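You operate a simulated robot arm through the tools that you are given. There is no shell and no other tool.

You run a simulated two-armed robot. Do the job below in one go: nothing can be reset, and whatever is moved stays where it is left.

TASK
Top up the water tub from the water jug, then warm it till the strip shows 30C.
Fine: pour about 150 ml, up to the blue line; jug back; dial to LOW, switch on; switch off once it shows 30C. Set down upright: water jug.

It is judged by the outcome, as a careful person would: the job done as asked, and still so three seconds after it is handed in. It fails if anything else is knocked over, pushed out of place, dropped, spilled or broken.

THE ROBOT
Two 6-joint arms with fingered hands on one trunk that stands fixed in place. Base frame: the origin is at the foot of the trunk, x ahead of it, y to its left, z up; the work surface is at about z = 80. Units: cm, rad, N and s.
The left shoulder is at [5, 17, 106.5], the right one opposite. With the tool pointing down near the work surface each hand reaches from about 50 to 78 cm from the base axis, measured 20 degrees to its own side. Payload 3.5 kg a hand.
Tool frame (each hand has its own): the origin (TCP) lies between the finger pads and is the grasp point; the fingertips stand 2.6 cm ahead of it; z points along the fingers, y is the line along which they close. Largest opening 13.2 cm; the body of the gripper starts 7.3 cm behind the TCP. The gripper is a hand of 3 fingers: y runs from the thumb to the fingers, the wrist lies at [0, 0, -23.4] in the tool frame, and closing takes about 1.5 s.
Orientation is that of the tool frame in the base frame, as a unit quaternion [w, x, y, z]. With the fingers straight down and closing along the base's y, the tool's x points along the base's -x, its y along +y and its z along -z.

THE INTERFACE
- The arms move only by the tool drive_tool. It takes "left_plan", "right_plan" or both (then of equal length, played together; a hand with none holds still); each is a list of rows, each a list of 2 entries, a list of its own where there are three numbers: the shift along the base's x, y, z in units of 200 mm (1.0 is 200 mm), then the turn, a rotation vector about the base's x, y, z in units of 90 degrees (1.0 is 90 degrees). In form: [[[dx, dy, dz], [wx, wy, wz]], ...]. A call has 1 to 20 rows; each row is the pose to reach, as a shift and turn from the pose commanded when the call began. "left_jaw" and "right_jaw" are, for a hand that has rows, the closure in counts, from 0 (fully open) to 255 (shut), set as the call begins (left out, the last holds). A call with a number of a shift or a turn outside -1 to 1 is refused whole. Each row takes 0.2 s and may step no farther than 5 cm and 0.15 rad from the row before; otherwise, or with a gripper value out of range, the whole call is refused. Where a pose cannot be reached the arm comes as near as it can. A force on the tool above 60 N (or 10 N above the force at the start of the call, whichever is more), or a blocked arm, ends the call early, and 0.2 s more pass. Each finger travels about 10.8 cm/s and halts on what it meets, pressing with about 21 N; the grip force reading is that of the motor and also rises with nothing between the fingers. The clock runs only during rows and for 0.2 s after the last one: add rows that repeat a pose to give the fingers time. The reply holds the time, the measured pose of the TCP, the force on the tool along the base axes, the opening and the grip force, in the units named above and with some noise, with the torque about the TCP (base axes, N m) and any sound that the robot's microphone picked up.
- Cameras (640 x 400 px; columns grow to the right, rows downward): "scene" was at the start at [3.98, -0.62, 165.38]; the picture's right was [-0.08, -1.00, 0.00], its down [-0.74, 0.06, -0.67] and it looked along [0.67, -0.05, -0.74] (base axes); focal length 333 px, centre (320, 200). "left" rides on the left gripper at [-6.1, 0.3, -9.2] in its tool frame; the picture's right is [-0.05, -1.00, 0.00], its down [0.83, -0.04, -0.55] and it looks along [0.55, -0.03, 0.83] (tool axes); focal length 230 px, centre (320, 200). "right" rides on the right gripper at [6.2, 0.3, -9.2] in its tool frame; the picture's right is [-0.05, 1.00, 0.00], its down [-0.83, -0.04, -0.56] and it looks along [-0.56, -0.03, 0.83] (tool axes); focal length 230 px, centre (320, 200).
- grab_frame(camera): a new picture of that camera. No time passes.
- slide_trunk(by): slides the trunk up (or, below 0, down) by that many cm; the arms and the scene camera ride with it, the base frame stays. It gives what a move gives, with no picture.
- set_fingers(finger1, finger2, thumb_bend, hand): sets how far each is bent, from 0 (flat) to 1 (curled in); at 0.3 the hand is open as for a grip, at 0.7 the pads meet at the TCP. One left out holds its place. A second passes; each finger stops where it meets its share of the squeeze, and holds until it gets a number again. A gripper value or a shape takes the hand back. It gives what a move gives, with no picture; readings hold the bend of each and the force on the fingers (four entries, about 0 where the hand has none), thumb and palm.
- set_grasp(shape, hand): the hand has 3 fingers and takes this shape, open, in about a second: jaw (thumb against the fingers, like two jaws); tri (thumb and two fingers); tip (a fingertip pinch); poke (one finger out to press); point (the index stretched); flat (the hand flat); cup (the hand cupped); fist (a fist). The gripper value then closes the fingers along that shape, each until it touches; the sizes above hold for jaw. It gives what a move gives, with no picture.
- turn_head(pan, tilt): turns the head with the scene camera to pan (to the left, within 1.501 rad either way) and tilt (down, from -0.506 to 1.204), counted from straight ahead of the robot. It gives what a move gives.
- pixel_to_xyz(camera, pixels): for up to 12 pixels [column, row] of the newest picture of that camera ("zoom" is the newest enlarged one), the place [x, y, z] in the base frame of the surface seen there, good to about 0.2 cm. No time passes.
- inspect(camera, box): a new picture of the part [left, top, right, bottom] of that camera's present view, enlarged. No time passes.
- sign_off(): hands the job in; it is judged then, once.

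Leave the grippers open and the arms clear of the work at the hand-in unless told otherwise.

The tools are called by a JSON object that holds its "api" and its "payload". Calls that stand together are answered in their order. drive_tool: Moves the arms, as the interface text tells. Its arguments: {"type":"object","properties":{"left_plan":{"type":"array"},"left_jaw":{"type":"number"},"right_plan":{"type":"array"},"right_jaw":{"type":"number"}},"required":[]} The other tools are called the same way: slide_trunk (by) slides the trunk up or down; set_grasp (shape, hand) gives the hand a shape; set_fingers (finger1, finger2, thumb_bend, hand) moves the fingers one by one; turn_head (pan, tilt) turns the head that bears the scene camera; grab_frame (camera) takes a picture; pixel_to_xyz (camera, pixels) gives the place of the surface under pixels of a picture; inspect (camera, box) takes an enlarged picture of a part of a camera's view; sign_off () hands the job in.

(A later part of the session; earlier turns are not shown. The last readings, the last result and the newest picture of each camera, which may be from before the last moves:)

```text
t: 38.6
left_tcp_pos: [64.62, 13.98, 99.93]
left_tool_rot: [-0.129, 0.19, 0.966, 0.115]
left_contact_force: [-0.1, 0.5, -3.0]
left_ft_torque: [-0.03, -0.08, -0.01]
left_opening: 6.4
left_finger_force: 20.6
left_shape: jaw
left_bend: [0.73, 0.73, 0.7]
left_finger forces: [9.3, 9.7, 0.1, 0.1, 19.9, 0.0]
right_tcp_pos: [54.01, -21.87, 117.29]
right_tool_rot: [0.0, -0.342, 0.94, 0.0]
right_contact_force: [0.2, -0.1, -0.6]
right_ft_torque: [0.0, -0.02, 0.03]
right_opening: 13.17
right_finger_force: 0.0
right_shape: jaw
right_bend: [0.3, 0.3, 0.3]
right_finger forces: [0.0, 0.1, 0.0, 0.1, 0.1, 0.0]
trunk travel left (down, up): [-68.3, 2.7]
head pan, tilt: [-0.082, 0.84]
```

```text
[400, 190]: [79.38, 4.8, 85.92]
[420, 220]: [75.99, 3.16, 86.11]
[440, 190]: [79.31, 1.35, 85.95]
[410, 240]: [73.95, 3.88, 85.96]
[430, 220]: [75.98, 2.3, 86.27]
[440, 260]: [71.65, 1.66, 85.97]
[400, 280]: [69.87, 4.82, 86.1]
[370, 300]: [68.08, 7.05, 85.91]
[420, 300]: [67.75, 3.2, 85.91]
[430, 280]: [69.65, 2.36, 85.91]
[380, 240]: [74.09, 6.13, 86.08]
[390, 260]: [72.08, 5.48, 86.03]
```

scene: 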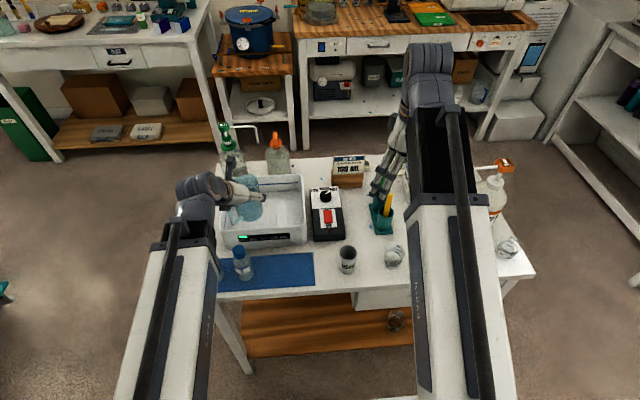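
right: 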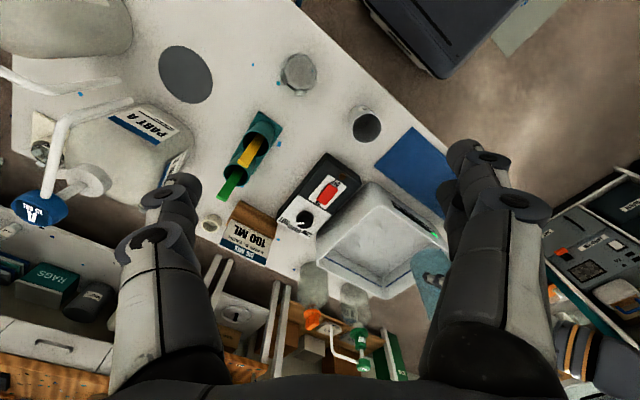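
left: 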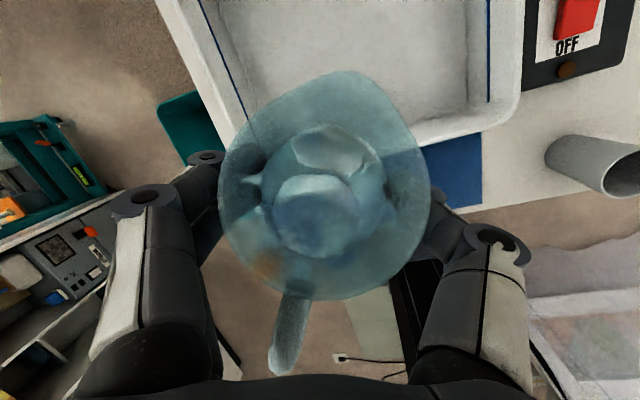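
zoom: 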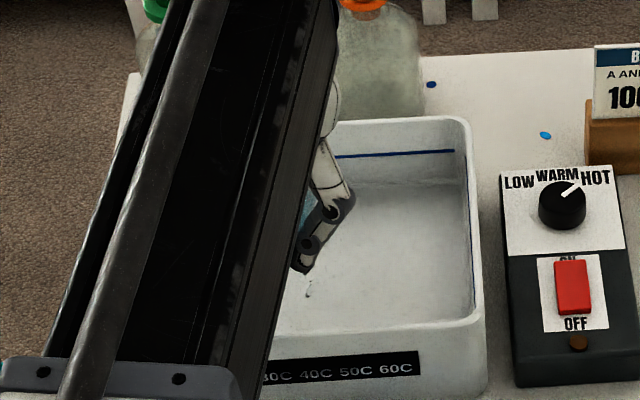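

The level averages about 86.04 over 24 points, a rise of roughly 0.06–0.07 cm, so about 30–40 ml has gone in. I continue to 64°, bringing the jug slightly lower and nearer so the wrist stays within reach.

{"api": "drive_tool", "payload": {"left_plan": [[[-0.019, 0, -0.019], [0.0055, 0.0097, 0]], [[-0.037, 0, -0.037], [0.0109, 0.0193, 0]], [[-0.056, 0, -0.056], [0.0164, 0.029, 0]], [[-0.075, 0, -0.075], [0.0219, 0.0387, 0]], [[-0.075, 0, -0.075], [0.0219, 0.0387, 0]], [[-0.075, 0, -0.075], [0.0219, 0.0387, 0]], [[-0.075, 0, -0.075], [0.0219, 0.0387, 0]], [[-0.075, 0, -0.075], [0.0219, 0.0387, 0]], [[-0.075, 0, -0.075], [0.0219, 0.0387, 0]]]}}

{"api": "inspect", "payload": {"camera": "left", "box": [260, 0, 420, 130]}}

{"api": "inspect", "payload": {"camera": "scene", "box": [215, 145, 315, 245]}}

{"api": "pixel_to_xyz", "payload": {"camera": "zoom", "pixels": [[380, 190], [400, 220], [430, 190], [430, 250], [450, 210], [450, 280], [380, 280], [350, 300], [400, 300], [440, 300], [360, 260], [410, 260]]}}

{"api": "pixel_to_xyz", "payload": {"camera": "zoom", "pixels": [[400, 190], [420, 220], [440, 190], [410, 240], [430, 220], [440, 260], [400, 280], [370, 300], [420, 300], [430, 280], [380, 240], [390, 260]]}}

```text
t: 40.6
left_tcp_pos: [63.24, 13.98, 98.55]
left_tool_rot: [-0.161, 0.191, 0.96, 0.126]
left_contact_force: [-0.2, -0.7, -2.1]
left_ft_torque: [-0.02, -0.04, -0.01]
left_opening: 6.37
left_finger_force: 20.7
left_shape: jaw
left_bend: [0.73, 0.73, 0.7]
left_finger forces: [9.2, 9.7, 0.0, 0.0, 19.9, 0.0]
right_tcp_pos: [54.01, -21.92, 117.1]
right_tool_rot: [0.0, -0.342, 0.94, 0.0]
right_contact_force: [-0.1, -0.6, -0.4]
right_ft_torque: [0.01, 0.03, -0.01]
right_opening: 13.2
right_finger_force: 0.1
right_shape: jaw
right_bend: [0.3, 0.3, 0.3]
right_finger forces: [0.0, 0.1, 0.1, 0.0, 0.1, 0.0]
trunk travel left (down, up): [-68.3, 2.7]
head pan, tilt: [-0.082, 0.84]
```

```text
3.08 times, centred on (340, 65) of left
```

zoom: 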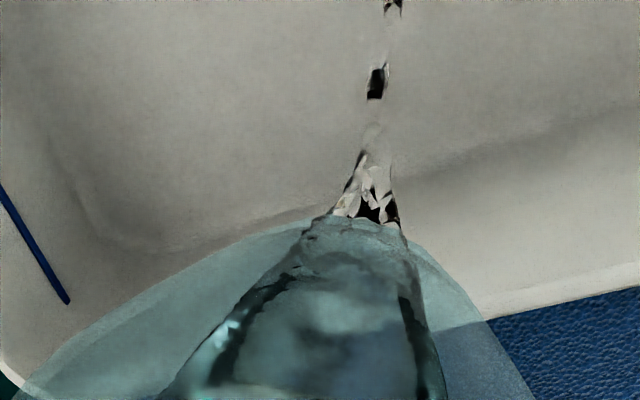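

```text
4.00 times, centred on (265, 195) of scene
```

zoom: 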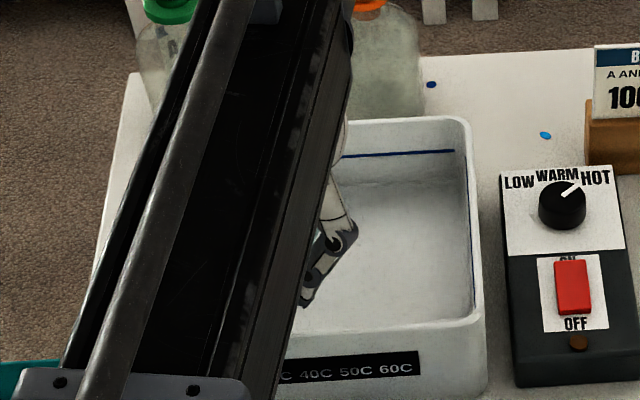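

```text
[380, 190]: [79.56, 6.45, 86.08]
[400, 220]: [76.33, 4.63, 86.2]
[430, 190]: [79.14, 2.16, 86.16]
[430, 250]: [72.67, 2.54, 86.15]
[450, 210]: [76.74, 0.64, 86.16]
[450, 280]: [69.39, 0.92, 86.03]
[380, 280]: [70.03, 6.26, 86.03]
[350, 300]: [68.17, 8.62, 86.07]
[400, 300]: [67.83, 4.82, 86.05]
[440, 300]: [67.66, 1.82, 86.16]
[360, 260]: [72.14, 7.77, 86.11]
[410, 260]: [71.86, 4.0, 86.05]
```

```text
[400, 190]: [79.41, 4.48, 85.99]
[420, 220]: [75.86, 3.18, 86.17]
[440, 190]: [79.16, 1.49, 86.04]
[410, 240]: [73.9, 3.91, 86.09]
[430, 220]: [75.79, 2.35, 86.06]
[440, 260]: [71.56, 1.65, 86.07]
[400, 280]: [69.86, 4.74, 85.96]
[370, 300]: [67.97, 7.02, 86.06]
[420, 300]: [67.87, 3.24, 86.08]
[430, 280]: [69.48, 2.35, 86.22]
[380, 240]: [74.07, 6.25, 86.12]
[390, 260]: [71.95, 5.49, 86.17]
```

The level averages 86.095, a rise of 0.12 cm or about 60 ml, and the stream lands inside the tub. I tilt on to 68° and hold.

{"api": "drive_tool", "payload": {"left_plan": [[[0, 0, 0], [0.0055, 0.0097, 0]], [[0, 0, 0], [0.0109, 0.0193, 0]], [[0, 0, 0], [0.0164, 0.029, 0]], [[0, 0, 0], [0.0219, 0.0387, 0]], [[0, 0, 0], [0.0219, 0.0387, 0]], [[0, 0, 0], [0.0219, 0.0387, 0]], [[0, 0, 0], [0.0219, 0.0387, 0]], [[0, 0, 0], [0.0219, 0.0387, 0]]]}}

{"api": "inspect", "payload": {"camera": "left", "box": [260, 0, 420, 130]}}

{"api": "inspect", "payload": {"camera": "scene", "box": [215, 145, 315, 245]}}

{"api": "pixel_to_xyz", "payload": {"camera": "zoom", "pixels": [[380, 190], [400, 220], [430, 190], [430, 250], [450, 210], [450, 280], [380, 280], [360, 300], [400, 300], [440, 300], [370, 260], [410, 260]]}}

{"api": "pixel_to_xyz", "payload": {"camera": "zoom", "pixels": [[400, 190], [420, 220], [440, 190], [410, 240], [430, 220], [440, 260], [400, 280], [370, 300], [420, 300], [430, 280], [380, 240], [390, 260]]}}

```text
t: 42.4
left_tcp_pos: [63.08, 13.97, 98.53]
left_tool_rot: [-0.194, 0.192, 0.952, 0.136]
left_contact_force: [0.1, -1.0, -2.7]
left_ft_torque: [-0.03, -0.06, 0.0]
left_opening: 6.38
left_finger_force: 21.2
left_shape: jaw
left_bend: [0.73, 0.73, 0.7]
left_finger forces: [9.3, 9.7, 0.1, 0.0, 19.8, 0.1]
right_tcp_pos: [53.99, -21.92, 117.18]
right_tool_rot: [0.0, -0.341, 0.94, -0.001]
right_contact_force: [-0.5, -0.1, 0.3]
right_ft_torque: [0.0, -0.02, -0.01]
right_opening: 13.2
right_finger_force: 0.0
right_shape: jaw
right_bend: [0.3, 0.3, 0.3]
right_finger forces: [0.0, 0.1, 0.0, 0.0, 0.1, 0.0]
trunk travel left (down, up): [-68.3, 2.7]
head pan, tilt: [-0.082, 0.84]
```

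```text
3.08 times, centred on (340, 65) of left
```

zoom: 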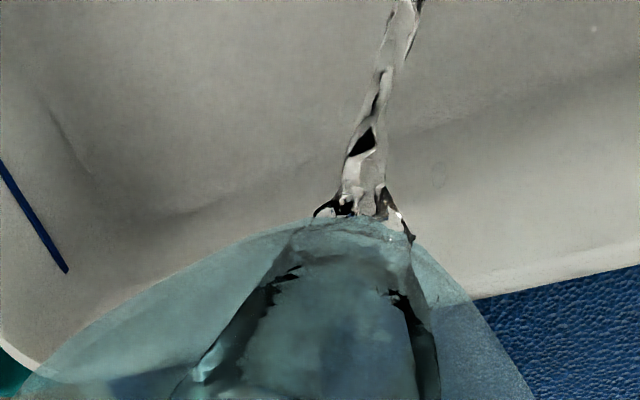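

```text
4.00 times, centred on (265, 195) of scene
```

zoom: 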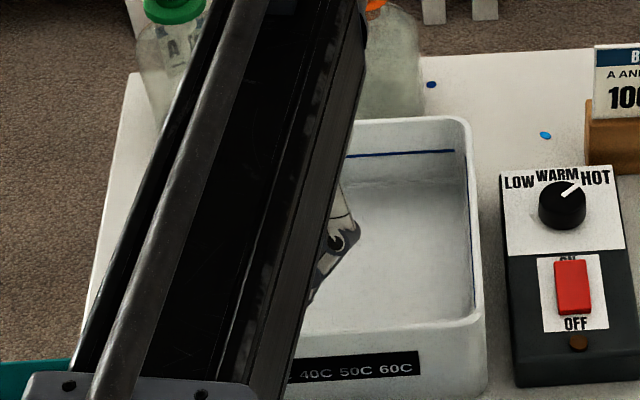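

```text
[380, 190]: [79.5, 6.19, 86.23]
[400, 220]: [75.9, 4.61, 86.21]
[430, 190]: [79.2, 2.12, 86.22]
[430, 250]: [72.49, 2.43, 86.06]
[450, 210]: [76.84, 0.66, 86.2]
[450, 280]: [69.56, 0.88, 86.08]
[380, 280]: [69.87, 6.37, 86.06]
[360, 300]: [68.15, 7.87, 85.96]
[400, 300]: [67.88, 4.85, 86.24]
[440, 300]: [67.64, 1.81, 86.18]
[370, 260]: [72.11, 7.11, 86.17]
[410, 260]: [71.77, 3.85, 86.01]
```

```text
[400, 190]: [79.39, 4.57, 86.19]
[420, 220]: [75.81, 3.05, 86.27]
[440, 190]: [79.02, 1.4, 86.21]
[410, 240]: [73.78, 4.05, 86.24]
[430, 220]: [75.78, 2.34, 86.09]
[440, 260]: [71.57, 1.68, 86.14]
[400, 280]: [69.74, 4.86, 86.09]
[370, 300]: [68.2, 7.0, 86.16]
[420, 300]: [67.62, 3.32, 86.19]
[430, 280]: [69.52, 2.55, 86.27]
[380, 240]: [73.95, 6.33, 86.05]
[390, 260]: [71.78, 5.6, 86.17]
```

The level averages 86.15, a rise of 0.18 cm or about 90 ml, and water is still running at this tilt. I hold here so it keeps pouring, then read again.

{"api": "drive_tool", "payload": {"left_plan": [[[0, 0, 0], [0, 0, 0]], [[0, 0, 0], [0, 0, 0]], [[0, 0, 0], [0, 0, 0]], [[0, 0, 0], [0, 0, 0]]]}}

{"api": "inspect", "payload": {"camera": "left", "box": [260, 0, 420, 130]}}

{"api": "inspect", "payload": {"camera": "scene", "box": [215, 145, 315, 245]}}

{"api": "pixel_to_xyz", "payload": {"camera": "zoom", "pixels": [[380, 190], [400, 220], [430, 190], [430, 250], [450, 210], [450, 280], [380, 280], [360, 300], [400, 300], [440, 300], [370, 260], [410, 260]]}}

{"api": "pixel_to_xyz", "payload": {"camera": "zoom", "pixels": [[400, 190], [420, 220], [440, 190], [410, 240], [430, 220], [440, 260], [400, 280], [370, 300], [420, 300], [430, 280], [380, 240], [390, 260]]}}

```text
t: 43.4
left_tcp_pos: [63.06, 13.89, 98.59]
left_tool_rot: [-0.193, 0.193, 0.952, 0.137]
left_contact_force: [-0.4, 0.4, -1.7]
left_ft_torque: [-0.02, -0.04, 0.0]
left_opening: 6.4
left_finger_force: 21.2
left_shape: jaw
left_bend: [0.73, 0.73, 0.7]
left_finger forces: [9.3, 9.6, 0.1, 0.0, 19.8, 0.0]
right_tcp_pos: [54.0, -21.87, 117.11]
right_tool_rot: [0.0, -0.341, 0.94, -0.001]
right_contact_force: [0.0, 0.3, -0.1]
right_ft_torque: [0.01, 0.02, -0.01]
right_opening: 13.2
right_finger_force: 0.0
right_shape: jaw
right_bend: [0.3, 0.3, 0.3]
right_finger forces: [0.0, 0.0, 0.0, 0.0, 0.0, 0.0]
trunk travel left (down, up): [-68.3, 2.7]
head pan, tilt: [-0.082, 0.84]
```

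```text
3.08 times, centred on (340, 65) of left
```

zoom: 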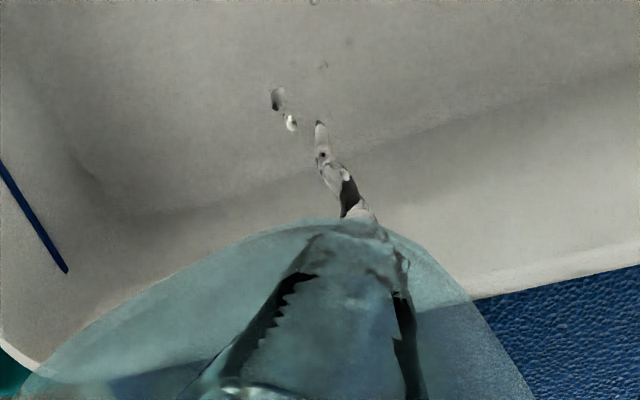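

```text
4.00 times, centred on (265, 195) of scene
```

zoom: 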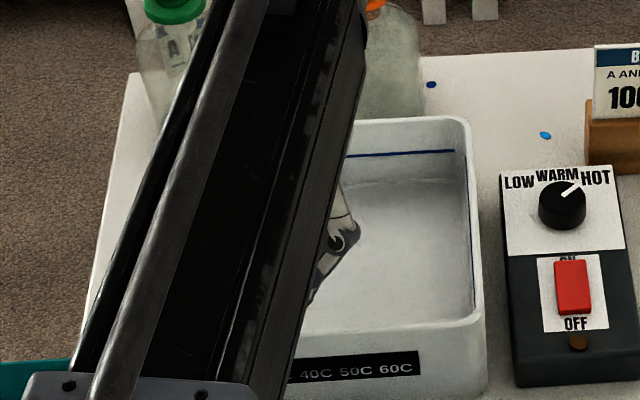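

```text
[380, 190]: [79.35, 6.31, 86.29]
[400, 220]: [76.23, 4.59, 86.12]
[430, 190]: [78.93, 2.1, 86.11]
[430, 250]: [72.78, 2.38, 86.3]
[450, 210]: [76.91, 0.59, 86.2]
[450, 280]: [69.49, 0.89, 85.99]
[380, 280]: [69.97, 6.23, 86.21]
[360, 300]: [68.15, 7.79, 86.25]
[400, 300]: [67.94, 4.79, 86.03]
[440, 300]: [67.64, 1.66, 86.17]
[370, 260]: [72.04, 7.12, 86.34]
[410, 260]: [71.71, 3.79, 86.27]
```

```text
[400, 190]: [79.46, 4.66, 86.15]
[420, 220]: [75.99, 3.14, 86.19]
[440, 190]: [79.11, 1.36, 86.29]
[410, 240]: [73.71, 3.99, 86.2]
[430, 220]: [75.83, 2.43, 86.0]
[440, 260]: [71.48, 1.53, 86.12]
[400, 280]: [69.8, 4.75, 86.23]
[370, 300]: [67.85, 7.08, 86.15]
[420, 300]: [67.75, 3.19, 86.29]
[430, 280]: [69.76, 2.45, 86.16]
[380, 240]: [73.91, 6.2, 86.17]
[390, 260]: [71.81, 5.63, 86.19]
```

The level averages 86.18, about 100 ml in, and the stream is thinning. I tilt on to 71° and hold.

{"api": "drive_tool", "payload": {"left_plan": [[[0, 0, 0], [0.0055, 0.0097, 0]], [[0, 0, 0], [0.0109, 0.0193, 0]], [[0, 0, 0], [0.0164, 0.029, 0]], [[0, 0, 0], [0.0164, 0.029, 0]], [[0, 0, 0], [0.0164, 0.029, 0]], [[0, 0, 0], [0.0164, 0.029, 0]], [[0, 0, 0], [0.0164, 0.029, 0]]]}}

{"api": "inspect", "payload": {"camera": "left", "box": [260, 0, 420, 130]}}

{"api": "inspect", "payload": {"camera": "scene", "box": [215, 145, 315, 245]}}

{"api": "pixel_to_xyz", "payload": {"camera": "zoom", "pixels": [[380, 190], [400, 220], [430, 190], [430, 250], [450, 210], [450, 280], [380, 280], [360, 300], [400, 300], [440, 300], [370, 260], [410, 260]]}}

{"api": "pixel_to_xyz", "payload": {"camera": "zoom", "pixels": [[400, 190], [420, 220], [440, 190], [410, 240], [430, 220], [440, 260], [400, 280], [370, 300], [420, 300], [430, 280], [380, 240], [390, 260]]}}

```text
t: 45.0
left_tcp_pos: [63.06, 13.97, 98.69]
left_tool_rot: [-0.216, 0.193, 0.946, 0.144]
left_contact_force: [1.0, -0.2, -1.7]
left_ft_torque: [-0.05, -0.05, 0.02]
left_opening: 6.38
left_finger_force: 20.7
left_shape: jaw
left_bend: [0.73, 0.73, 0.7]
left_finger forces: [9.3, 9.8, 0.0, 0.0, 19.8, 0.0]
right_tcp_pos: [54.01, -21.94, 117.23]
right_tool_rot: [0.0, -0.341, 0.94, 0.001]
right_contact_force: [-0.4, 0.3, 0.7]
right_ft_torque: [-0.01, 0.04, 0.0]
right_opening: 13.19
right_finger_force: 0.1
right_shape: jaw
right_bend: [0.3, 0.3, 0.3]
right_finger forces: [0.0, 0.0, 0.0, 0.0, 0.0, 0.0]
trunk travel left (down, up): [-68.3, 2.7]
head pan, tilt: [-0.082, 0.84]
```

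```text
3.08 times, centred on (340, 65) of left
```

zoom: 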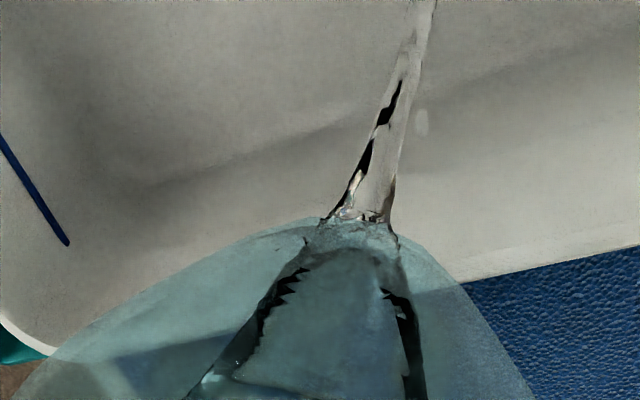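

```text
4.00 times, centred on (265, 195) of scene
```

zoom: 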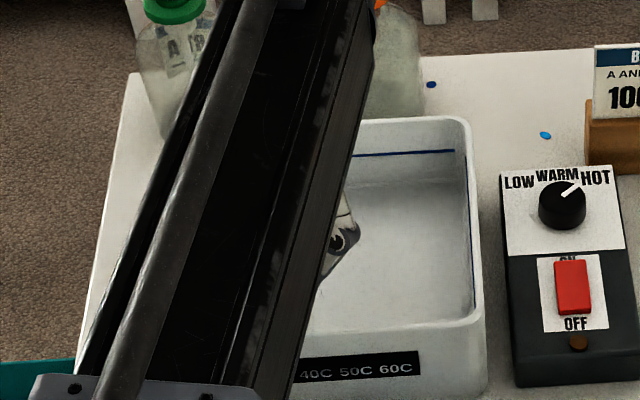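

```text
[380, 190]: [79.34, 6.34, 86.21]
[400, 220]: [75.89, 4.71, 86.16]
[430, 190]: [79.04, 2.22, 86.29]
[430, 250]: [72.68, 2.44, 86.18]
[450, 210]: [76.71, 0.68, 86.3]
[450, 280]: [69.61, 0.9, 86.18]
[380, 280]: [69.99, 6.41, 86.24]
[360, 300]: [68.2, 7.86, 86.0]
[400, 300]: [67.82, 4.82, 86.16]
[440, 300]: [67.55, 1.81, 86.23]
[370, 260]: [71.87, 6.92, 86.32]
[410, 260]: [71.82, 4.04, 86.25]
```

```text
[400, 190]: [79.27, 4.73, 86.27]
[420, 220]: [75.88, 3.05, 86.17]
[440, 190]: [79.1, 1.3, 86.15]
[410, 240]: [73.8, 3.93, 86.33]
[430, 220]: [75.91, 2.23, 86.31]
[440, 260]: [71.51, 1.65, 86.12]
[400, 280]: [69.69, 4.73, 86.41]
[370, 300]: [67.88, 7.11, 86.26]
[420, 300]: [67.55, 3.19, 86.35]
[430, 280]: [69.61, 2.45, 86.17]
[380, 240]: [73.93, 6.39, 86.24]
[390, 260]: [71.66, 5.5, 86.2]
```

The level averages 86.23, about 125 ml in. I hold a little longer at this tilt.

{"api": "drive_tool", "payload": {"left_plan": [[[0, 0, 0], [0, 0, 0]], [[0, 0, 0], [0, 0, 0]], [[0, 0, 0], [0, 0, 0]]]}}

{"api": "inspect", "payload": {"camera": "left", "box": [260, 0, 420, 130]}}

{"api": "inspect", "payload": {"camera": "scene", "box": [215, 145, 315, 245]}}

{"api": "pixel_to_xyz", "payload": {"camera": "zoom", "pixels": [[380, 190], [400, 220], [430, 190], [430, 250], [450, 210], [450, 280], [380, 280], [360, 300], [400, 300], [440, 300], [370, 260], [410, 260]]}}

{"api": "pixel_to_xyz", "payload": {"camera": "zoom", "pixels": [[400, 190], [420, 220], [440, 190], [410, 240], [430, 220], [440, 260], [400, 280], [370, 300], [420, 300], [430, 280], [380, 240], [390, 260]]}}

{"api": "pixel_to_xyz", "payload": {"camera": "zoom", "pixels": [[375, 200], [390, 200], [405, 200], [420, 200], [435, 200], [450, 200], [375, 230], [390, 230], [405, 230], [420, 230], [435, 230], [450, 230]]}}

```text
t: 45.8
left_tcp_pos: [63.07, 13.98, 98.46]
left_tool_rot: [-0.218, 0.193, 0.946, 0.145]
left_contact_force: [0.1, 0.1, -1.3]
left_ft_torque: [-0.03, -0.07, -0.02]
left_opening: 6.39
left_finger_force: 20.9
left_shape: jaw
left_bend: [0.73, 0.73, 0.7]
left_finger forces: [9.3, 9.8, 0.0, 0.0, 19.7, 0.1]
right_tcp_pos: [54.12, -21.92, 117.23]
right_tool_rot: [0.001, -0.341, 0.94, 0.0]
right_contact_force: [0.0, -0.2, -0.2]
right_ft_torque: [-0.01, 0.02, 0.02]
right_opening: 13.18
right_finger_force: 0.1
right_shape: jaw
right_bend: [0.3, 0.3, 0.3]
right_finger forces: [0.1, 0.1, 0.0, 0.0, 0.0, 0.1]
trunk travel left (down, up): [-68.3, 2.7]
head pan, tilt: [-0.082, 0.84]
```

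```text
3.08 times, centred on (340, 65) of left
```

zoom: 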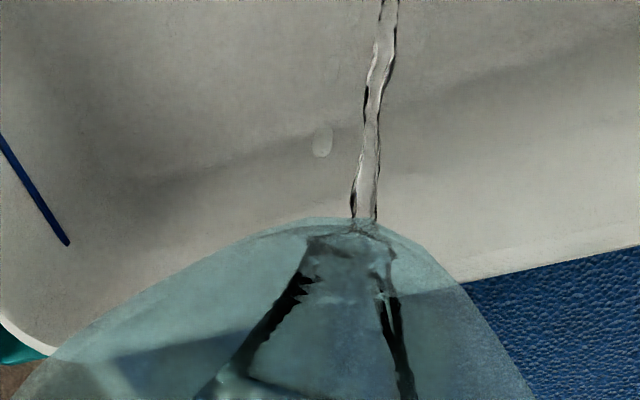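

```text
4.00 times, centred on (265, 195) of scene
```

zoom: 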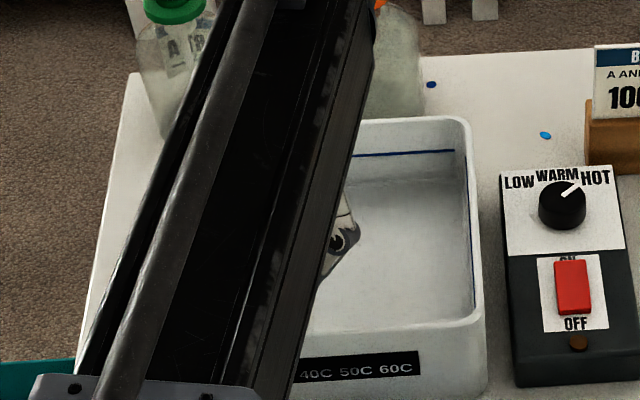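

```text
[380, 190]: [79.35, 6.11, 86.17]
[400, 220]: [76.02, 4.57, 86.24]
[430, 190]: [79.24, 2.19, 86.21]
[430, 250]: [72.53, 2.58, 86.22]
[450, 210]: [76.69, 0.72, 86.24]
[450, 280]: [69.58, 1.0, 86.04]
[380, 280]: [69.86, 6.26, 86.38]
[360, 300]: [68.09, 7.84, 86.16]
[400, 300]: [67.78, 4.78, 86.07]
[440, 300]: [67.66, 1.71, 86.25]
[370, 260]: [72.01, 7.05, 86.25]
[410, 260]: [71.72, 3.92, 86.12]
```

```text
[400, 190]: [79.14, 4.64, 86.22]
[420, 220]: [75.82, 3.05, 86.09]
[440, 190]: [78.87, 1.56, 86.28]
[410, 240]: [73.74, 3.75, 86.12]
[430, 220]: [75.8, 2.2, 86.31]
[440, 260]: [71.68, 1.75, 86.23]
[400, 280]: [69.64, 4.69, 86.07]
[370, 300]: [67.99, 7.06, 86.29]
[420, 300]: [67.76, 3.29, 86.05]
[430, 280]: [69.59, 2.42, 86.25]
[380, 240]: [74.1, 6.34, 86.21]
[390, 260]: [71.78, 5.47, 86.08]
```

```text
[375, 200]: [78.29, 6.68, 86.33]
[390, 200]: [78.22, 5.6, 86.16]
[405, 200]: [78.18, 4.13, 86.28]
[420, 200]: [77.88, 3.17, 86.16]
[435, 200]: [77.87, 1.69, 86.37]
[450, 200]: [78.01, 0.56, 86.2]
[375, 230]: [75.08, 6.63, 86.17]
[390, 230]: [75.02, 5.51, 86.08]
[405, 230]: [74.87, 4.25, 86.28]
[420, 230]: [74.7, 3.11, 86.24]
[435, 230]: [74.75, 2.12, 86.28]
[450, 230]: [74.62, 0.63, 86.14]
```

The readings sit around 86.20–86.23, roughly 115–125 ml. I tilt back to 62° to stop the flow and let the surface settle, so I can measure the level more accurately.

{"api": "drive_tool", "payload": {"left_plan": [[[0, 0, 0], [-0.0109, -0.0193, 0]], [[0, 0, 0], [-0.0219, -0.0387, 0]], [[0, 0, 0], [-0.0328, -0.058, 0]], [[0, 0, 0], [-0.0492, -0.087, 0]], [[0, 0, 0], [-0.0492, -0.087, 0]], [[0, 0, 0], [-0.0492, -0.087, 0]], [[0, 0, 0], [-0.0492, -0.087, 0]]]}}

{"api": "inspect", "payload": {"camera": "left", "box": [260, 0, 420, 130]}}

{"api": "inspect", "payload": {"camera": "scene", "box": [215, 145, 315, 245]}}

{"api": "pixel_to_xyz", "payload": {"camera": "zoom", "pixels": [[380, 190], [400, 220], [430, 190], [430, 250], [450, 210], [450, 280], [380, 280], [360, 300], [400, 300], [440, 300], [370, 260], [410, 260]]}}

{"api": "pixel_to_xyz", "payload": {"camera": "zoom", "pixels": [[400, 190], [420, 220], [440, 190], [410, 240], [430, 220], [440, 260], [400, 280], [370, 300], [420, 300], [430, 280], [380, 240], [390, 260]]}}

{"api": "pixel_to_xyz", "payload": {"camera": "zoom", "pixels": [[375, 200], [390, 200], [405, 200], [420, 200], [435, 200], [450, 200], [375, 230], [390, 230], [405, 230], [420, 230], [435, 230], [450, 230]]}}

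{"api": "pixel_to_xyz", "payload": {"camera": "zoom", "pixels": [[370, 156], [380, 155], [390, 155], [400, 154], [410, 154], [420, 153], [430, 152], [440, 152], [450, 151], [445, 152], [435, 152], [425, 153]]}}

```text
t: 47.4
left_tcp_pos: [63.02, 13.9, 98.65]
left_tool_rot: [-0.145, 0.19, 0.964, 0.12]
left_contact_force: [0.2, 0.4, -1.7]
left_ft_torque: [-0.03, -0.07, 0.02]
left_opening: 6.42
left_finger_force: 21.0
left_shape: jaw
left_bend: [0.73, 0.73, 0.7]
left_finger forces: [9.3, 9.9, 0.1, 0.0, 19.8, 0.0]
right_tcp_pos: [53.94, -21.95, 117.22]
right_tool_rot: [0.0, -0.342, 0.94, 0.0]
right_contact_force: [0.1, 0.2, 0.2]
right_ft_torque: [0.03, 0.05, -0.02]
right_opening: 13.17
right_finger_force: 0.0
right_shape: jaw
right_bend: [0.3, 0.3, 0.3]
right_finger forces: [0.0, 0.0, 0.0, 0.0, 0.0, 0.0]
trunk travel left (down, up): [-68.3, 2.7]
head pan, tilt: [-0.082, 0.84]
```

```text
3.08 times, centred on (340, 65) of left
```

zoom: 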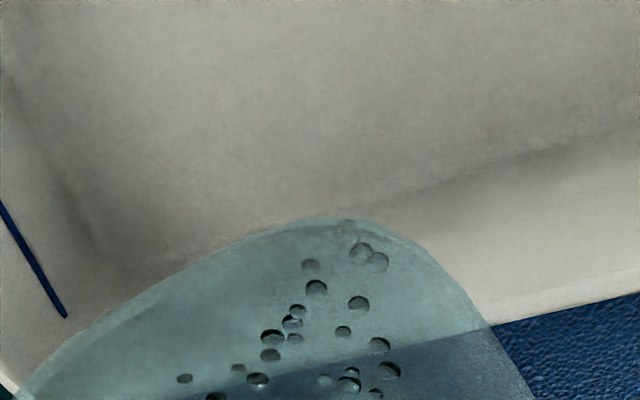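

```text
4.00 times, centred on (265, 195) of scene
```

zoom: 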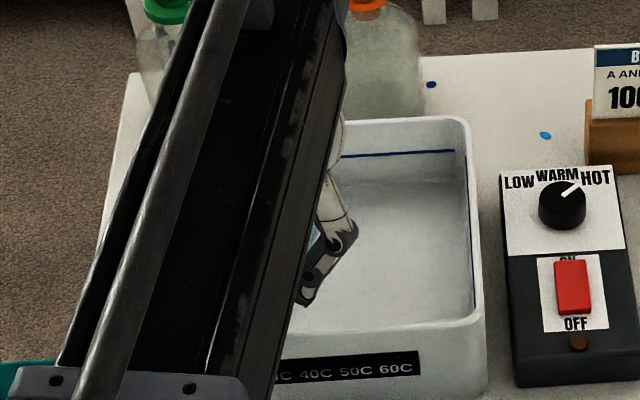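

```text
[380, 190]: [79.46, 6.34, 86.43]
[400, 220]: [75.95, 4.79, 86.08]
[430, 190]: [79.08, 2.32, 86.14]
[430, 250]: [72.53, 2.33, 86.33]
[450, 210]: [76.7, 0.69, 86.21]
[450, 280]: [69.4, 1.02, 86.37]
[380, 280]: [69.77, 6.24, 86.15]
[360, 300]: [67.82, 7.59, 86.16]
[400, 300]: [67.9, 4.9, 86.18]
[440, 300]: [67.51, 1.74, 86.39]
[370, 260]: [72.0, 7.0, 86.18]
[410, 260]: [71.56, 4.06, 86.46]
```

```text
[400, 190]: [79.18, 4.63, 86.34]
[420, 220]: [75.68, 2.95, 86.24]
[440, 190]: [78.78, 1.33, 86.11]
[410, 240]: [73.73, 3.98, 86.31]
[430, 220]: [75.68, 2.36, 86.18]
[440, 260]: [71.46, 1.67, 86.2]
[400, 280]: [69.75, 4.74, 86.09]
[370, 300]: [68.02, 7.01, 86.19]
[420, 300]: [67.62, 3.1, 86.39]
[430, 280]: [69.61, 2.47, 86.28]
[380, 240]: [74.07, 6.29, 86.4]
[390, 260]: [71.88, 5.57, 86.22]
```

```text
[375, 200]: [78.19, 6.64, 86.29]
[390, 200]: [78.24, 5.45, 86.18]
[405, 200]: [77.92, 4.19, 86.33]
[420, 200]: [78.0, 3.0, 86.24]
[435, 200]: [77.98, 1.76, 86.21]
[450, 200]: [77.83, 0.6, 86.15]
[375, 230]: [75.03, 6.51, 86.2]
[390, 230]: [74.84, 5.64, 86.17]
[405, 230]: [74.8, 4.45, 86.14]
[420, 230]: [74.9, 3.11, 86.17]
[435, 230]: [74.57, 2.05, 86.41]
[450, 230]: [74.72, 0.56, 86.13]
```

```text
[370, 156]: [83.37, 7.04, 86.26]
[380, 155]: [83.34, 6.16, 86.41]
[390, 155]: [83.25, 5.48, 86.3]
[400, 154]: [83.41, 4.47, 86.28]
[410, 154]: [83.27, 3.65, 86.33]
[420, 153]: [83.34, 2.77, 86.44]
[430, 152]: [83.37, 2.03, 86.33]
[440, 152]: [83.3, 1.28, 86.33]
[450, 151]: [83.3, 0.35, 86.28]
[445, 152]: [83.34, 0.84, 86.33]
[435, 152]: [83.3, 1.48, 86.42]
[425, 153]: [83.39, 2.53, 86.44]
```

Averaged over 36 points the settled level is 86.24, about 130 ml in, and the line is at about 86.31. Another ~20–25 ml is needed, so I make a short dip to 72.5°, hold about a second, and tilt back.

{"api": "drive_tool", "payload": {"left_plan": [[[0, 0, 0], [0.0219, 0.0387, 0]], [[0, 0, 0], [0.0437, 0.0773, 0]], [[0, 0, 0], [0.0574, 0.1015, 0]], [[0, 0, 0], [0.0574, 0.1015, 0]], [[0, 0, 0], [0.0574, 0.1015, 0]], [[0, 0, 0], [0.0574, 0.1015, 0]], [[0, 0, 0], [0.0574, 0.1015, 0]], [[0, 0, 0], [0.0328, 0.058, 0]], [[0, 0, 0], [0, 0, 0]], [[0, 0, 0], [-0.0273, -0.0483, 0]], [[0, 0, 0], [-0.0273, -0.0483, 0]], [[0, 0, 0], [-0.0273, -0.0483, 0]], [[0, 0, 0], [-0.0273, -0.0483, 0]]]}}

{"api": "inspect", "payload": {"camera": "left", "box": [200, 0, 450, 200]}}

{"api": "inspect", "payload": {"camera": "scene", "box": [215, 145, 315, 245]}}

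{"api": "pixel_to_xyz", "payload": {"camera": "zoom", "pixels": [[380, 190], [400, 220], [430, 190], [430, 250], [450, 210], [450, 280], [380, 280], [360, 300], [400, 300], [440, 300], [370, 260], [410, 260]]}}

{"api": "pixel_to_xyz", "payload": {"camera": "zoom", "pixels": [[400, 190], [420, 220], [440, 190], [410, 240], [430, 220], [440, 260], [400, 280], [370, 300], [420, 300], [430, 280], [380, 240], [390, 260]]}}

{"api": "pixel_to_xyz", "payload": {"camera": "zoom", "pixels": [[375, 200], [390, 200], [405, 200], [420, 200], [435, 200], [450, 200], [375, 230], [390, 230], [405, 230], [420, 230], [435, 230], [450, 230]]}}

{"api": "pixel_to_xyz", "payload": {"camera": "zoom", "pixels": [[370, 156], [380, 155], [390, 155], [400, 154], [410, 154], [420, 153], [430, 152], [440, 152], [450, 151], [445, 152], [435, 152], [425, 153]]}}

```text
t: 50.2
left_tcp_pos: [63.07, 14.08, 98.66]
left_tool_rot: [-0.103, 0.189, 0.971, 0.106]
left_contact_force: [-0.3, 0.4, -0.4]
left_ft_torque: [-0.02, -0.05, 0.01]
left_opening: 6.39
left_finger_force: 21.5
left_shape: jaw
left_bend: [0.73, 0.73, 0.7]
left_finger forces: [9.1, 9.9, 0.0, 0.1, 19.6, 0.1]
right_tcp_pos: [53.96, -21.92, 117.23]
right_tool_rot: [0.0, -0.341, 0.94, 0.001]
right_contact_force: [1.0, 0.3, 0.3]
right_ft_torque: [-0.01, -0.01, 0.01]
right_opening: 13.21
right_finger_force: 0.1
right_shape: jaw
right_bend: [0.3, 0.3, 0.3]
right_finger forces: [0.1, 0.1, 0.0, 0.1, 0.0, 0.0]
trunk travel left (down, up): [-68.3, 2.7]
head pan, tilt: [-0.082, 0.84]
```

```text
2.00 times, centred on (325, 100) of left
```

zoom: 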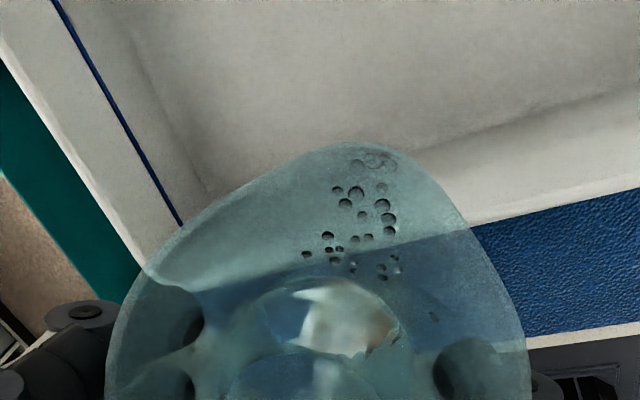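

```text
4.00 times, centred on (265, 195) of scene
```

zoom: 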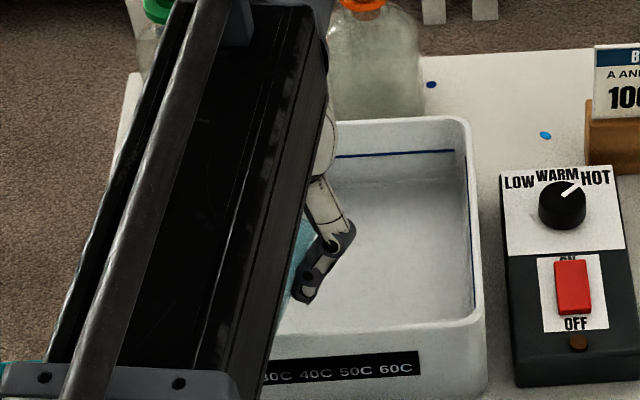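

```text
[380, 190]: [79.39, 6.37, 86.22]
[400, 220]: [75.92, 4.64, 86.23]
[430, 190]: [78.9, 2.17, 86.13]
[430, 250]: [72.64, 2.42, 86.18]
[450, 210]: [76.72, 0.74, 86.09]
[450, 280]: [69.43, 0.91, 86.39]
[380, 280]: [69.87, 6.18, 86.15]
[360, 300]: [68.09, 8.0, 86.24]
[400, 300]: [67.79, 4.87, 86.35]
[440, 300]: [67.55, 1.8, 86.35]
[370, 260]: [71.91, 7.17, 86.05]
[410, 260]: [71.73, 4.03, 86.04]
```

```text
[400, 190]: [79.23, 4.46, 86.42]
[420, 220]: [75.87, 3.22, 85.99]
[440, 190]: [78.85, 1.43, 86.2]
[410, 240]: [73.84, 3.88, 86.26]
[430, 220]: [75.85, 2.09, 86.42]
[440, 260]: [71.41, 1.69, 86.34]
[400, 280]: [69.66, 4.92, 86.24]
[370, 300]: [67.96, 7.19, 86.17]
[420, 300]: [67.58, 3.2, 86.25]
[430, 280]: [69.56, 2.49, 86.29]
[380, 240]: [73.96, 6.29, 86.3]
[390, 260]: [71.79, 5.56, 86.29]
```

```text
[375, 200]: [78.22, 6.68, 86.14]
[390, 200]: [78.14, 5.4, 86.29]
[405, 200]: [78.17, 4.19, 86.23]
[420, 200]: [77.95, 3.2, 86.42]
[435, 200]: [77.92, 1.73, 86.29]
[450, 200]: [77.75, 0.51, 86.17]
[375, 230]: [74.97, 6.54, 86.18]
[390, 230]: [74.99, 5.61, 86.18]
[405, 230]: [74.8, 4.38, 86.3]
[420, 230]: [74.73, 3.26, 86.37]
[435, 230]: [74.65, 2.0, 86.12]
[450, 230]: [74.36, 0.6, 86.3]
```

```text
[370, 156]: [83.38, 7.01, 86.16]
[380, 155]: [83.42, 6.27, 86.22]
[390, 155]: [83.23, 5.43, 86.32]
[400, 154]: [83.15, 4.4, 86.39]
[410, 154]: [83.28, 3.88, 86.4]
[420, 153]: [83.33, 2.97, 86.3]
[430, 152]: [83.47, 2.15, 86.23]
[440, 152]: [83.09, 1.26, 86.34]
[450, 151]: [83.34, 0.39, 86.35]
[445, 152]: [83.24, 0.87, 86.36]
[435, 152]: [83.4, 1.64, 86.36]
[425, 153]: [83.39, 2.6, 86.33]
```

The averages still hover around 86.24 (±0.02) against the line at 86.31. I'll zoom hard on the back wall near the line to see where the water meets the wall.

{"api": "inspect", "payload": {"camera": "scene", "box": [296, 176, 312, 190]}}

{"api": "inspect", "payload": {"camera": "left", "box": [200, 0, 300, 120]}}

{"api": "inspect", "payload": {"camera": "right", "box": [330, 200, 440, 310]}}

```text
16.00 times, centred on (304, 183) of scene
```

zoom: 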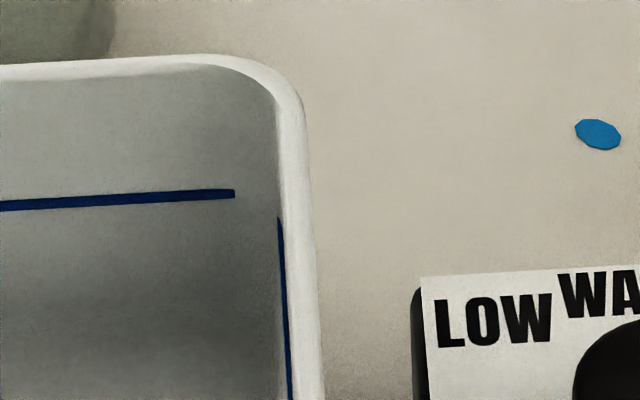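

```text
3.33 times, centred on (250, 60) of left
```

zoom: 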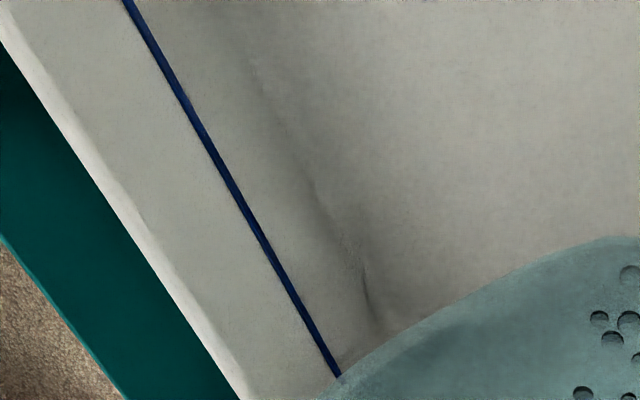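

```text
3.64 times, centred on (385, 255) of right
```

zoom: 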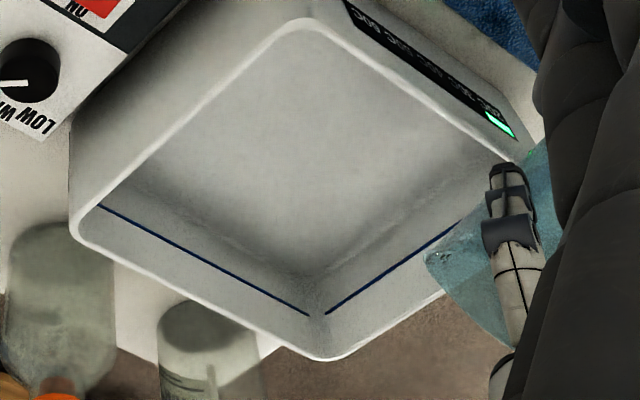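

The water line itself isn't visible in the pictures, so depth averaging is the best gauge. I'll take several more sets of depth points on the settled surface.

{"api": "inspect", "payload": {"camera": "scene", "box": [215, 145, 315, 245]}}

{"api": "pixel_to_xyz", "payload": {"camera": "zoom", "pixels": [[370, 205], [382, 205], [394, 205], [406, 205], [418, 205], [430, 205], [442, 205], [370, 225], [382, 225], [394, 225], [406, 225], [418, 225]]}}

{"api": "pixel_to_xyz", "payload": {"camera": "zoom", "pixels": [[430, 225], [442, 225], [370, 245], [382, 245], [394, 245], [406, 245], [418, 245], [430, 245], [442, 245], [370, 265], [382, 265], [394, 265]]}}

{"api": "pixel_to_xyz", "payload": {"camera": "zoom", "pixels": [[406, 265], [418, 265], [430, 265], [442, 265], [370, 285], [382, 285], [394, 285], [406, 285], [418, 285], [430, 285], [442, 285], [355, 285]]}}

{"api": "inspect", "payload": {"camera": "scene", "box": [215, 145, 315, 245]}}

{"api": "pixel_to_xyz", "payload": {"camera": "zoom", "pixels": [[370, 205], [382, 205], [394, 205], [406, 205], [418, 205], [430, 205], [442, 205], [370, 225], [382, 225], [394, 225], [406, 225], [418, 225]]}}

{"api": "pixel_to_xyz", "payload": {"camera": "zoom", "pixels": [[430, 225], [442, 225], [370, 245], [382, 245], [394, 245], [406, 245], [418, 245], [430, 245], [442, 245], [370, 265], [382, 265], [394, 265]]}}

{"api": "pixel_to_xyz", "payload": {"camera": "zoom", "pixels": [[406, 265], [418, 265], [430, 265], [442, 265], [370, 285], [382, 285], [394, 285], [406, 285], [418, 285], [430, 285], [442, 285], [355, 285]]}}

```text
4.00 times, centred on (265, 195) of scene
```

zoom: 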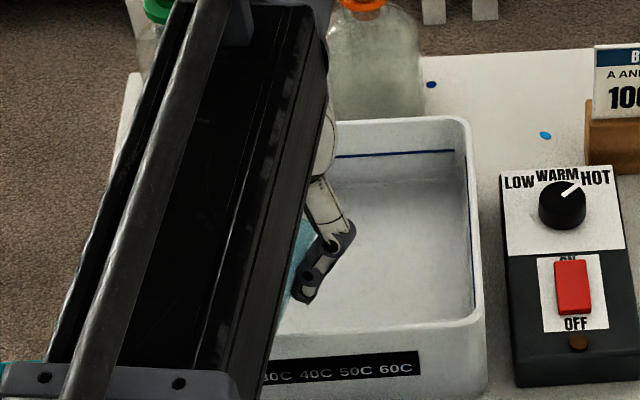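

```text
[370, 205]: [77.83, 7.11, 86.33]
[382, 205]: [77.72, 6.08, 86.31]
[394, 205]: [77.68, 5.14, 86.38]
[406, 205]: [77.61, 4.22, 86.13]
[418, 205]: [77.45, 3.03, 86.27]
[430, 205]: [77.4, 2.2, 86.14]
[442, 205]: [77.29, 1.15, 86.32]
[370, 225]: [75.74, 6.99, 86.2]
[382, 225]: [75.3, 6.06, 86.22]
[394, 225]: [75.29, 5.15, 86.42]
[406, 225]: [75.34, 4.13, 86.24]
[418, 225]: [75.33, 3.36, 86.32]
```

```text
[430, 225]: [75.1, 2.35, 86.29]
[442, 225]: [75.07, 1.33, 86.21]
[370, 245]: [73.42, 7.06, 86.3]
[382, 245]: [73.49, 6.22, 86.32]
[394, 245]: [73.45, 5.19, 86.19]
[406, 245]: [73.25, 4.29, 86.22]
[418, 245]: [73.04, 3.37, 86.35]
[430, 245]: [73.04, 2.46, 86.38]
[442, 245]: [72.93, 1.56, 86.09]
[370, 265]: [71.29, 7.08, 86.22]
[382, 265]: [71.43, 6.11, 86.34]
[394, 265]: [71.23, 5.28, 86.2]
```

```text
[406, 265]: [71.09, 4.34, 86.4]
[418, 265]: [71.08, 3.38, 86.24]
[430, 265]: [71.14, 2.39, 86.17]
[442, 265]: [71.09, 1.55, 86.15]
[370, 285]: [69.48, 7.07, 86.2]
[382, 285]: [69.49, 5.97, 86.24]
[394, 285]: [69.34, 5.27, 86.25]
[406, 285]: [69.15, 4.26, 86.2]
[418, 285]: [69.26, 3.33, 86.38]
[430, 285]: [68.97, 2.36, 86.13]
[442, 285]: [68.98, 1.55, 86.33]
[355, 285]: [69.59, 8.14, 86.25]
```

```text
4.00 times, centred on (265, 195) of scene
```

zoom: 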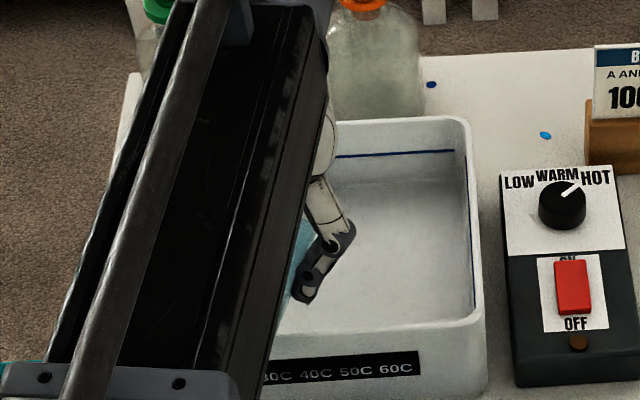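

```text
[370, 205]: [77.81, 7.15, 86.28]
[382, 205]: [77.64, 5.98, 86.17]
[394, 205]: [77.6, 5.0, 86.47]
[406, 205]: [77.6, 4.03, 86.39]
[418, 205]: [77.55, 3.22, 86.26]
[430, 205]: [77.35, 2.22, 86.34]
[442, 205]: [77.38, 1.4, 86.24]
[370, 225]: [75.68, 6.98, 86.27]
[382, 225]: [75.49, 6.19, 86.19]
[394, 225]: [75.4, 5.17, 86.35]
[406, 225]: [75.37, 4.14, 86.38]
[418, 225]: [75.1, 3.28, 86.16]
```

```text
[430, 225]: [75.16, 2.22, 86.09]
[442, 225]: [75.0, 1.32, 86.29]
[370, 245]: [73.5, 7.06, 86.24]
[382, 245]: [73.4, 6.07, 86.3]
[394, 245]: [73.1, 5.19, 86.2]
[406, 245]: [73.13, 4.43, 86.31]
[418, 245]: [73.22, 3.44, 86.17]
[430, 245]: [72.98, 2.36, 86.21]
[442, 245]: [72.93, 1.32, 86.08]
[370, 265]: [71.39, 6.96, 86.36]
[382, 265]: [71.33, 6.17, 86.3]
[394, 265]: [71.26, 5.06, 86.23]
```

```text
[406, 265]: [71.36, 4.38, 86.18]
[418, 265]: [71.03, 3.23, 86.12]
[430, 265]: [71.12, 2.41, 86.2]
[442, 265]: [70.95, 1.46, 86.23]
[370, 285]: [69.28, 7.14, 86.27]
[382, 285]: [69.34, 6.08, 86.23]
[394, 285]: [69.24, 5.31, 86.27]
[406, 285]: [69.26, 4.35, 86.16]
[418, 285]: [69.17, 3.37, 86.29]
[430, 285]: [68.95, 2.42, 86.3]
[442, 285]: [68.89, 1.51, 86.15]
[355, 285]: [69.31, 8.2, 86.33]
```

Over 108 points the level averages 86.25, a rise of about 0.28 cm or roughly 135 ml. About 15–25 ml more is wanted. The wrist is close to its bend limit, so I yaw the hand 25° to the right and rise slightly, still above the tub and not pouring, for an easier final dip.

{"api": "drive_tool", "payload": {"left_plan": [[[0.0185, 0.013, 0.02], [0, 0, -0.0556]], [[0.037, 0.026, 0.04], [0, 0, -0.1111]], [[0.0555, 0.039, 0.06], [0, 0, -0.1667]], [[0.074, 0.052, 0.075], [0, 0, -0.2222]], [[0.0925, 0.065, 0.075], [0, 0, -0.2778]], [[0.0925, 0.065, 0.075], [0, 0, -0.2778]]]}}

{"api": "grab_frame", "payload": {"camera": "left"}}

{"api": "inspect", "payload": {"camera": "right", "box": [320, 150, 520, 320]}}

{"api": "grab_frame", "payload": {"camera": "scene"}}

```text
t: 51.6
left_tcp_pos: [64.98, 15.32, 100.18]
left_tool_rot: [-0.079, 0.396, 0.906, 0.126]
left_contact_force: [-0.5, 0.7, -1.5]
left_ft_torque: [-0.01, 0.0, 0.02]
left_opening: 6.4
left_finger_force: 20.8
left_shape: jaw
left_bend: [0.73, 0.73, 0.7]
left_finger forces: [9.1, 10.0, 0.0, 0.0, 19.6, 0.1]
right_tcp_pos: [53.99, -21.84, 117.32]
right_tool_rot: [0.0, -0.341, 0.94, 0.0]
right_contact_force: [-0.4, -0.1, -1.0]
right_ft_torque: [0.0, -0.03, 0.02]
right_opening: 13.21
right_finger_force: 0.0
right_shape: jaw
right_bend: [0.3, 0.3, 0.3]
right_finger forces: [0.0, 0.0, 0.1, 0.0, 0.1, 0.0]
trunk travel left (down, up): [-68.3, 2.7]
head pan, tilt: [-0.082, 0.84]
```

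```text
taken
```

left: 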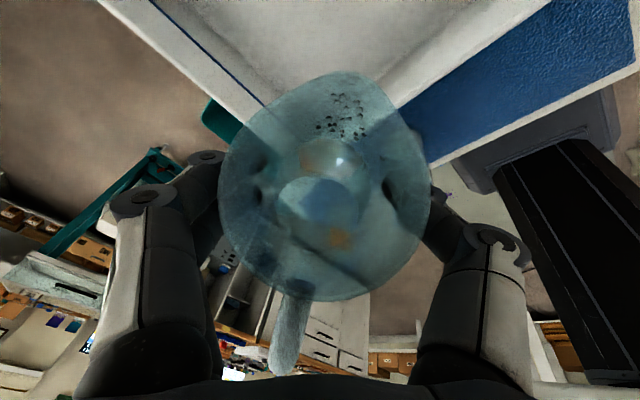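

```text
2.35 times, centred on (420, 235) of right
```

zoom: 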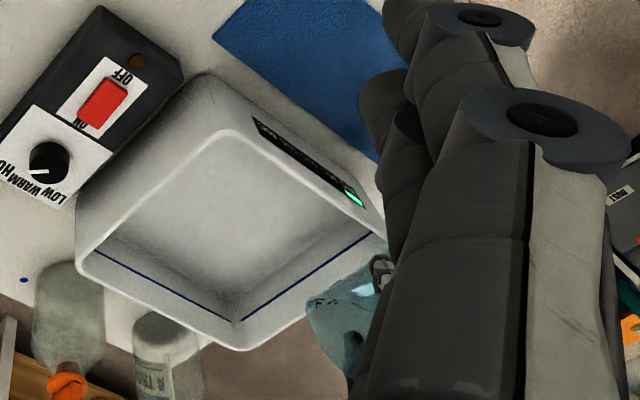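

```text
taken
```

scene: 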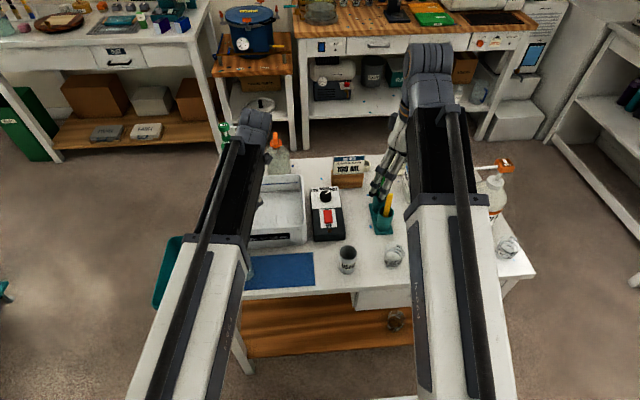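

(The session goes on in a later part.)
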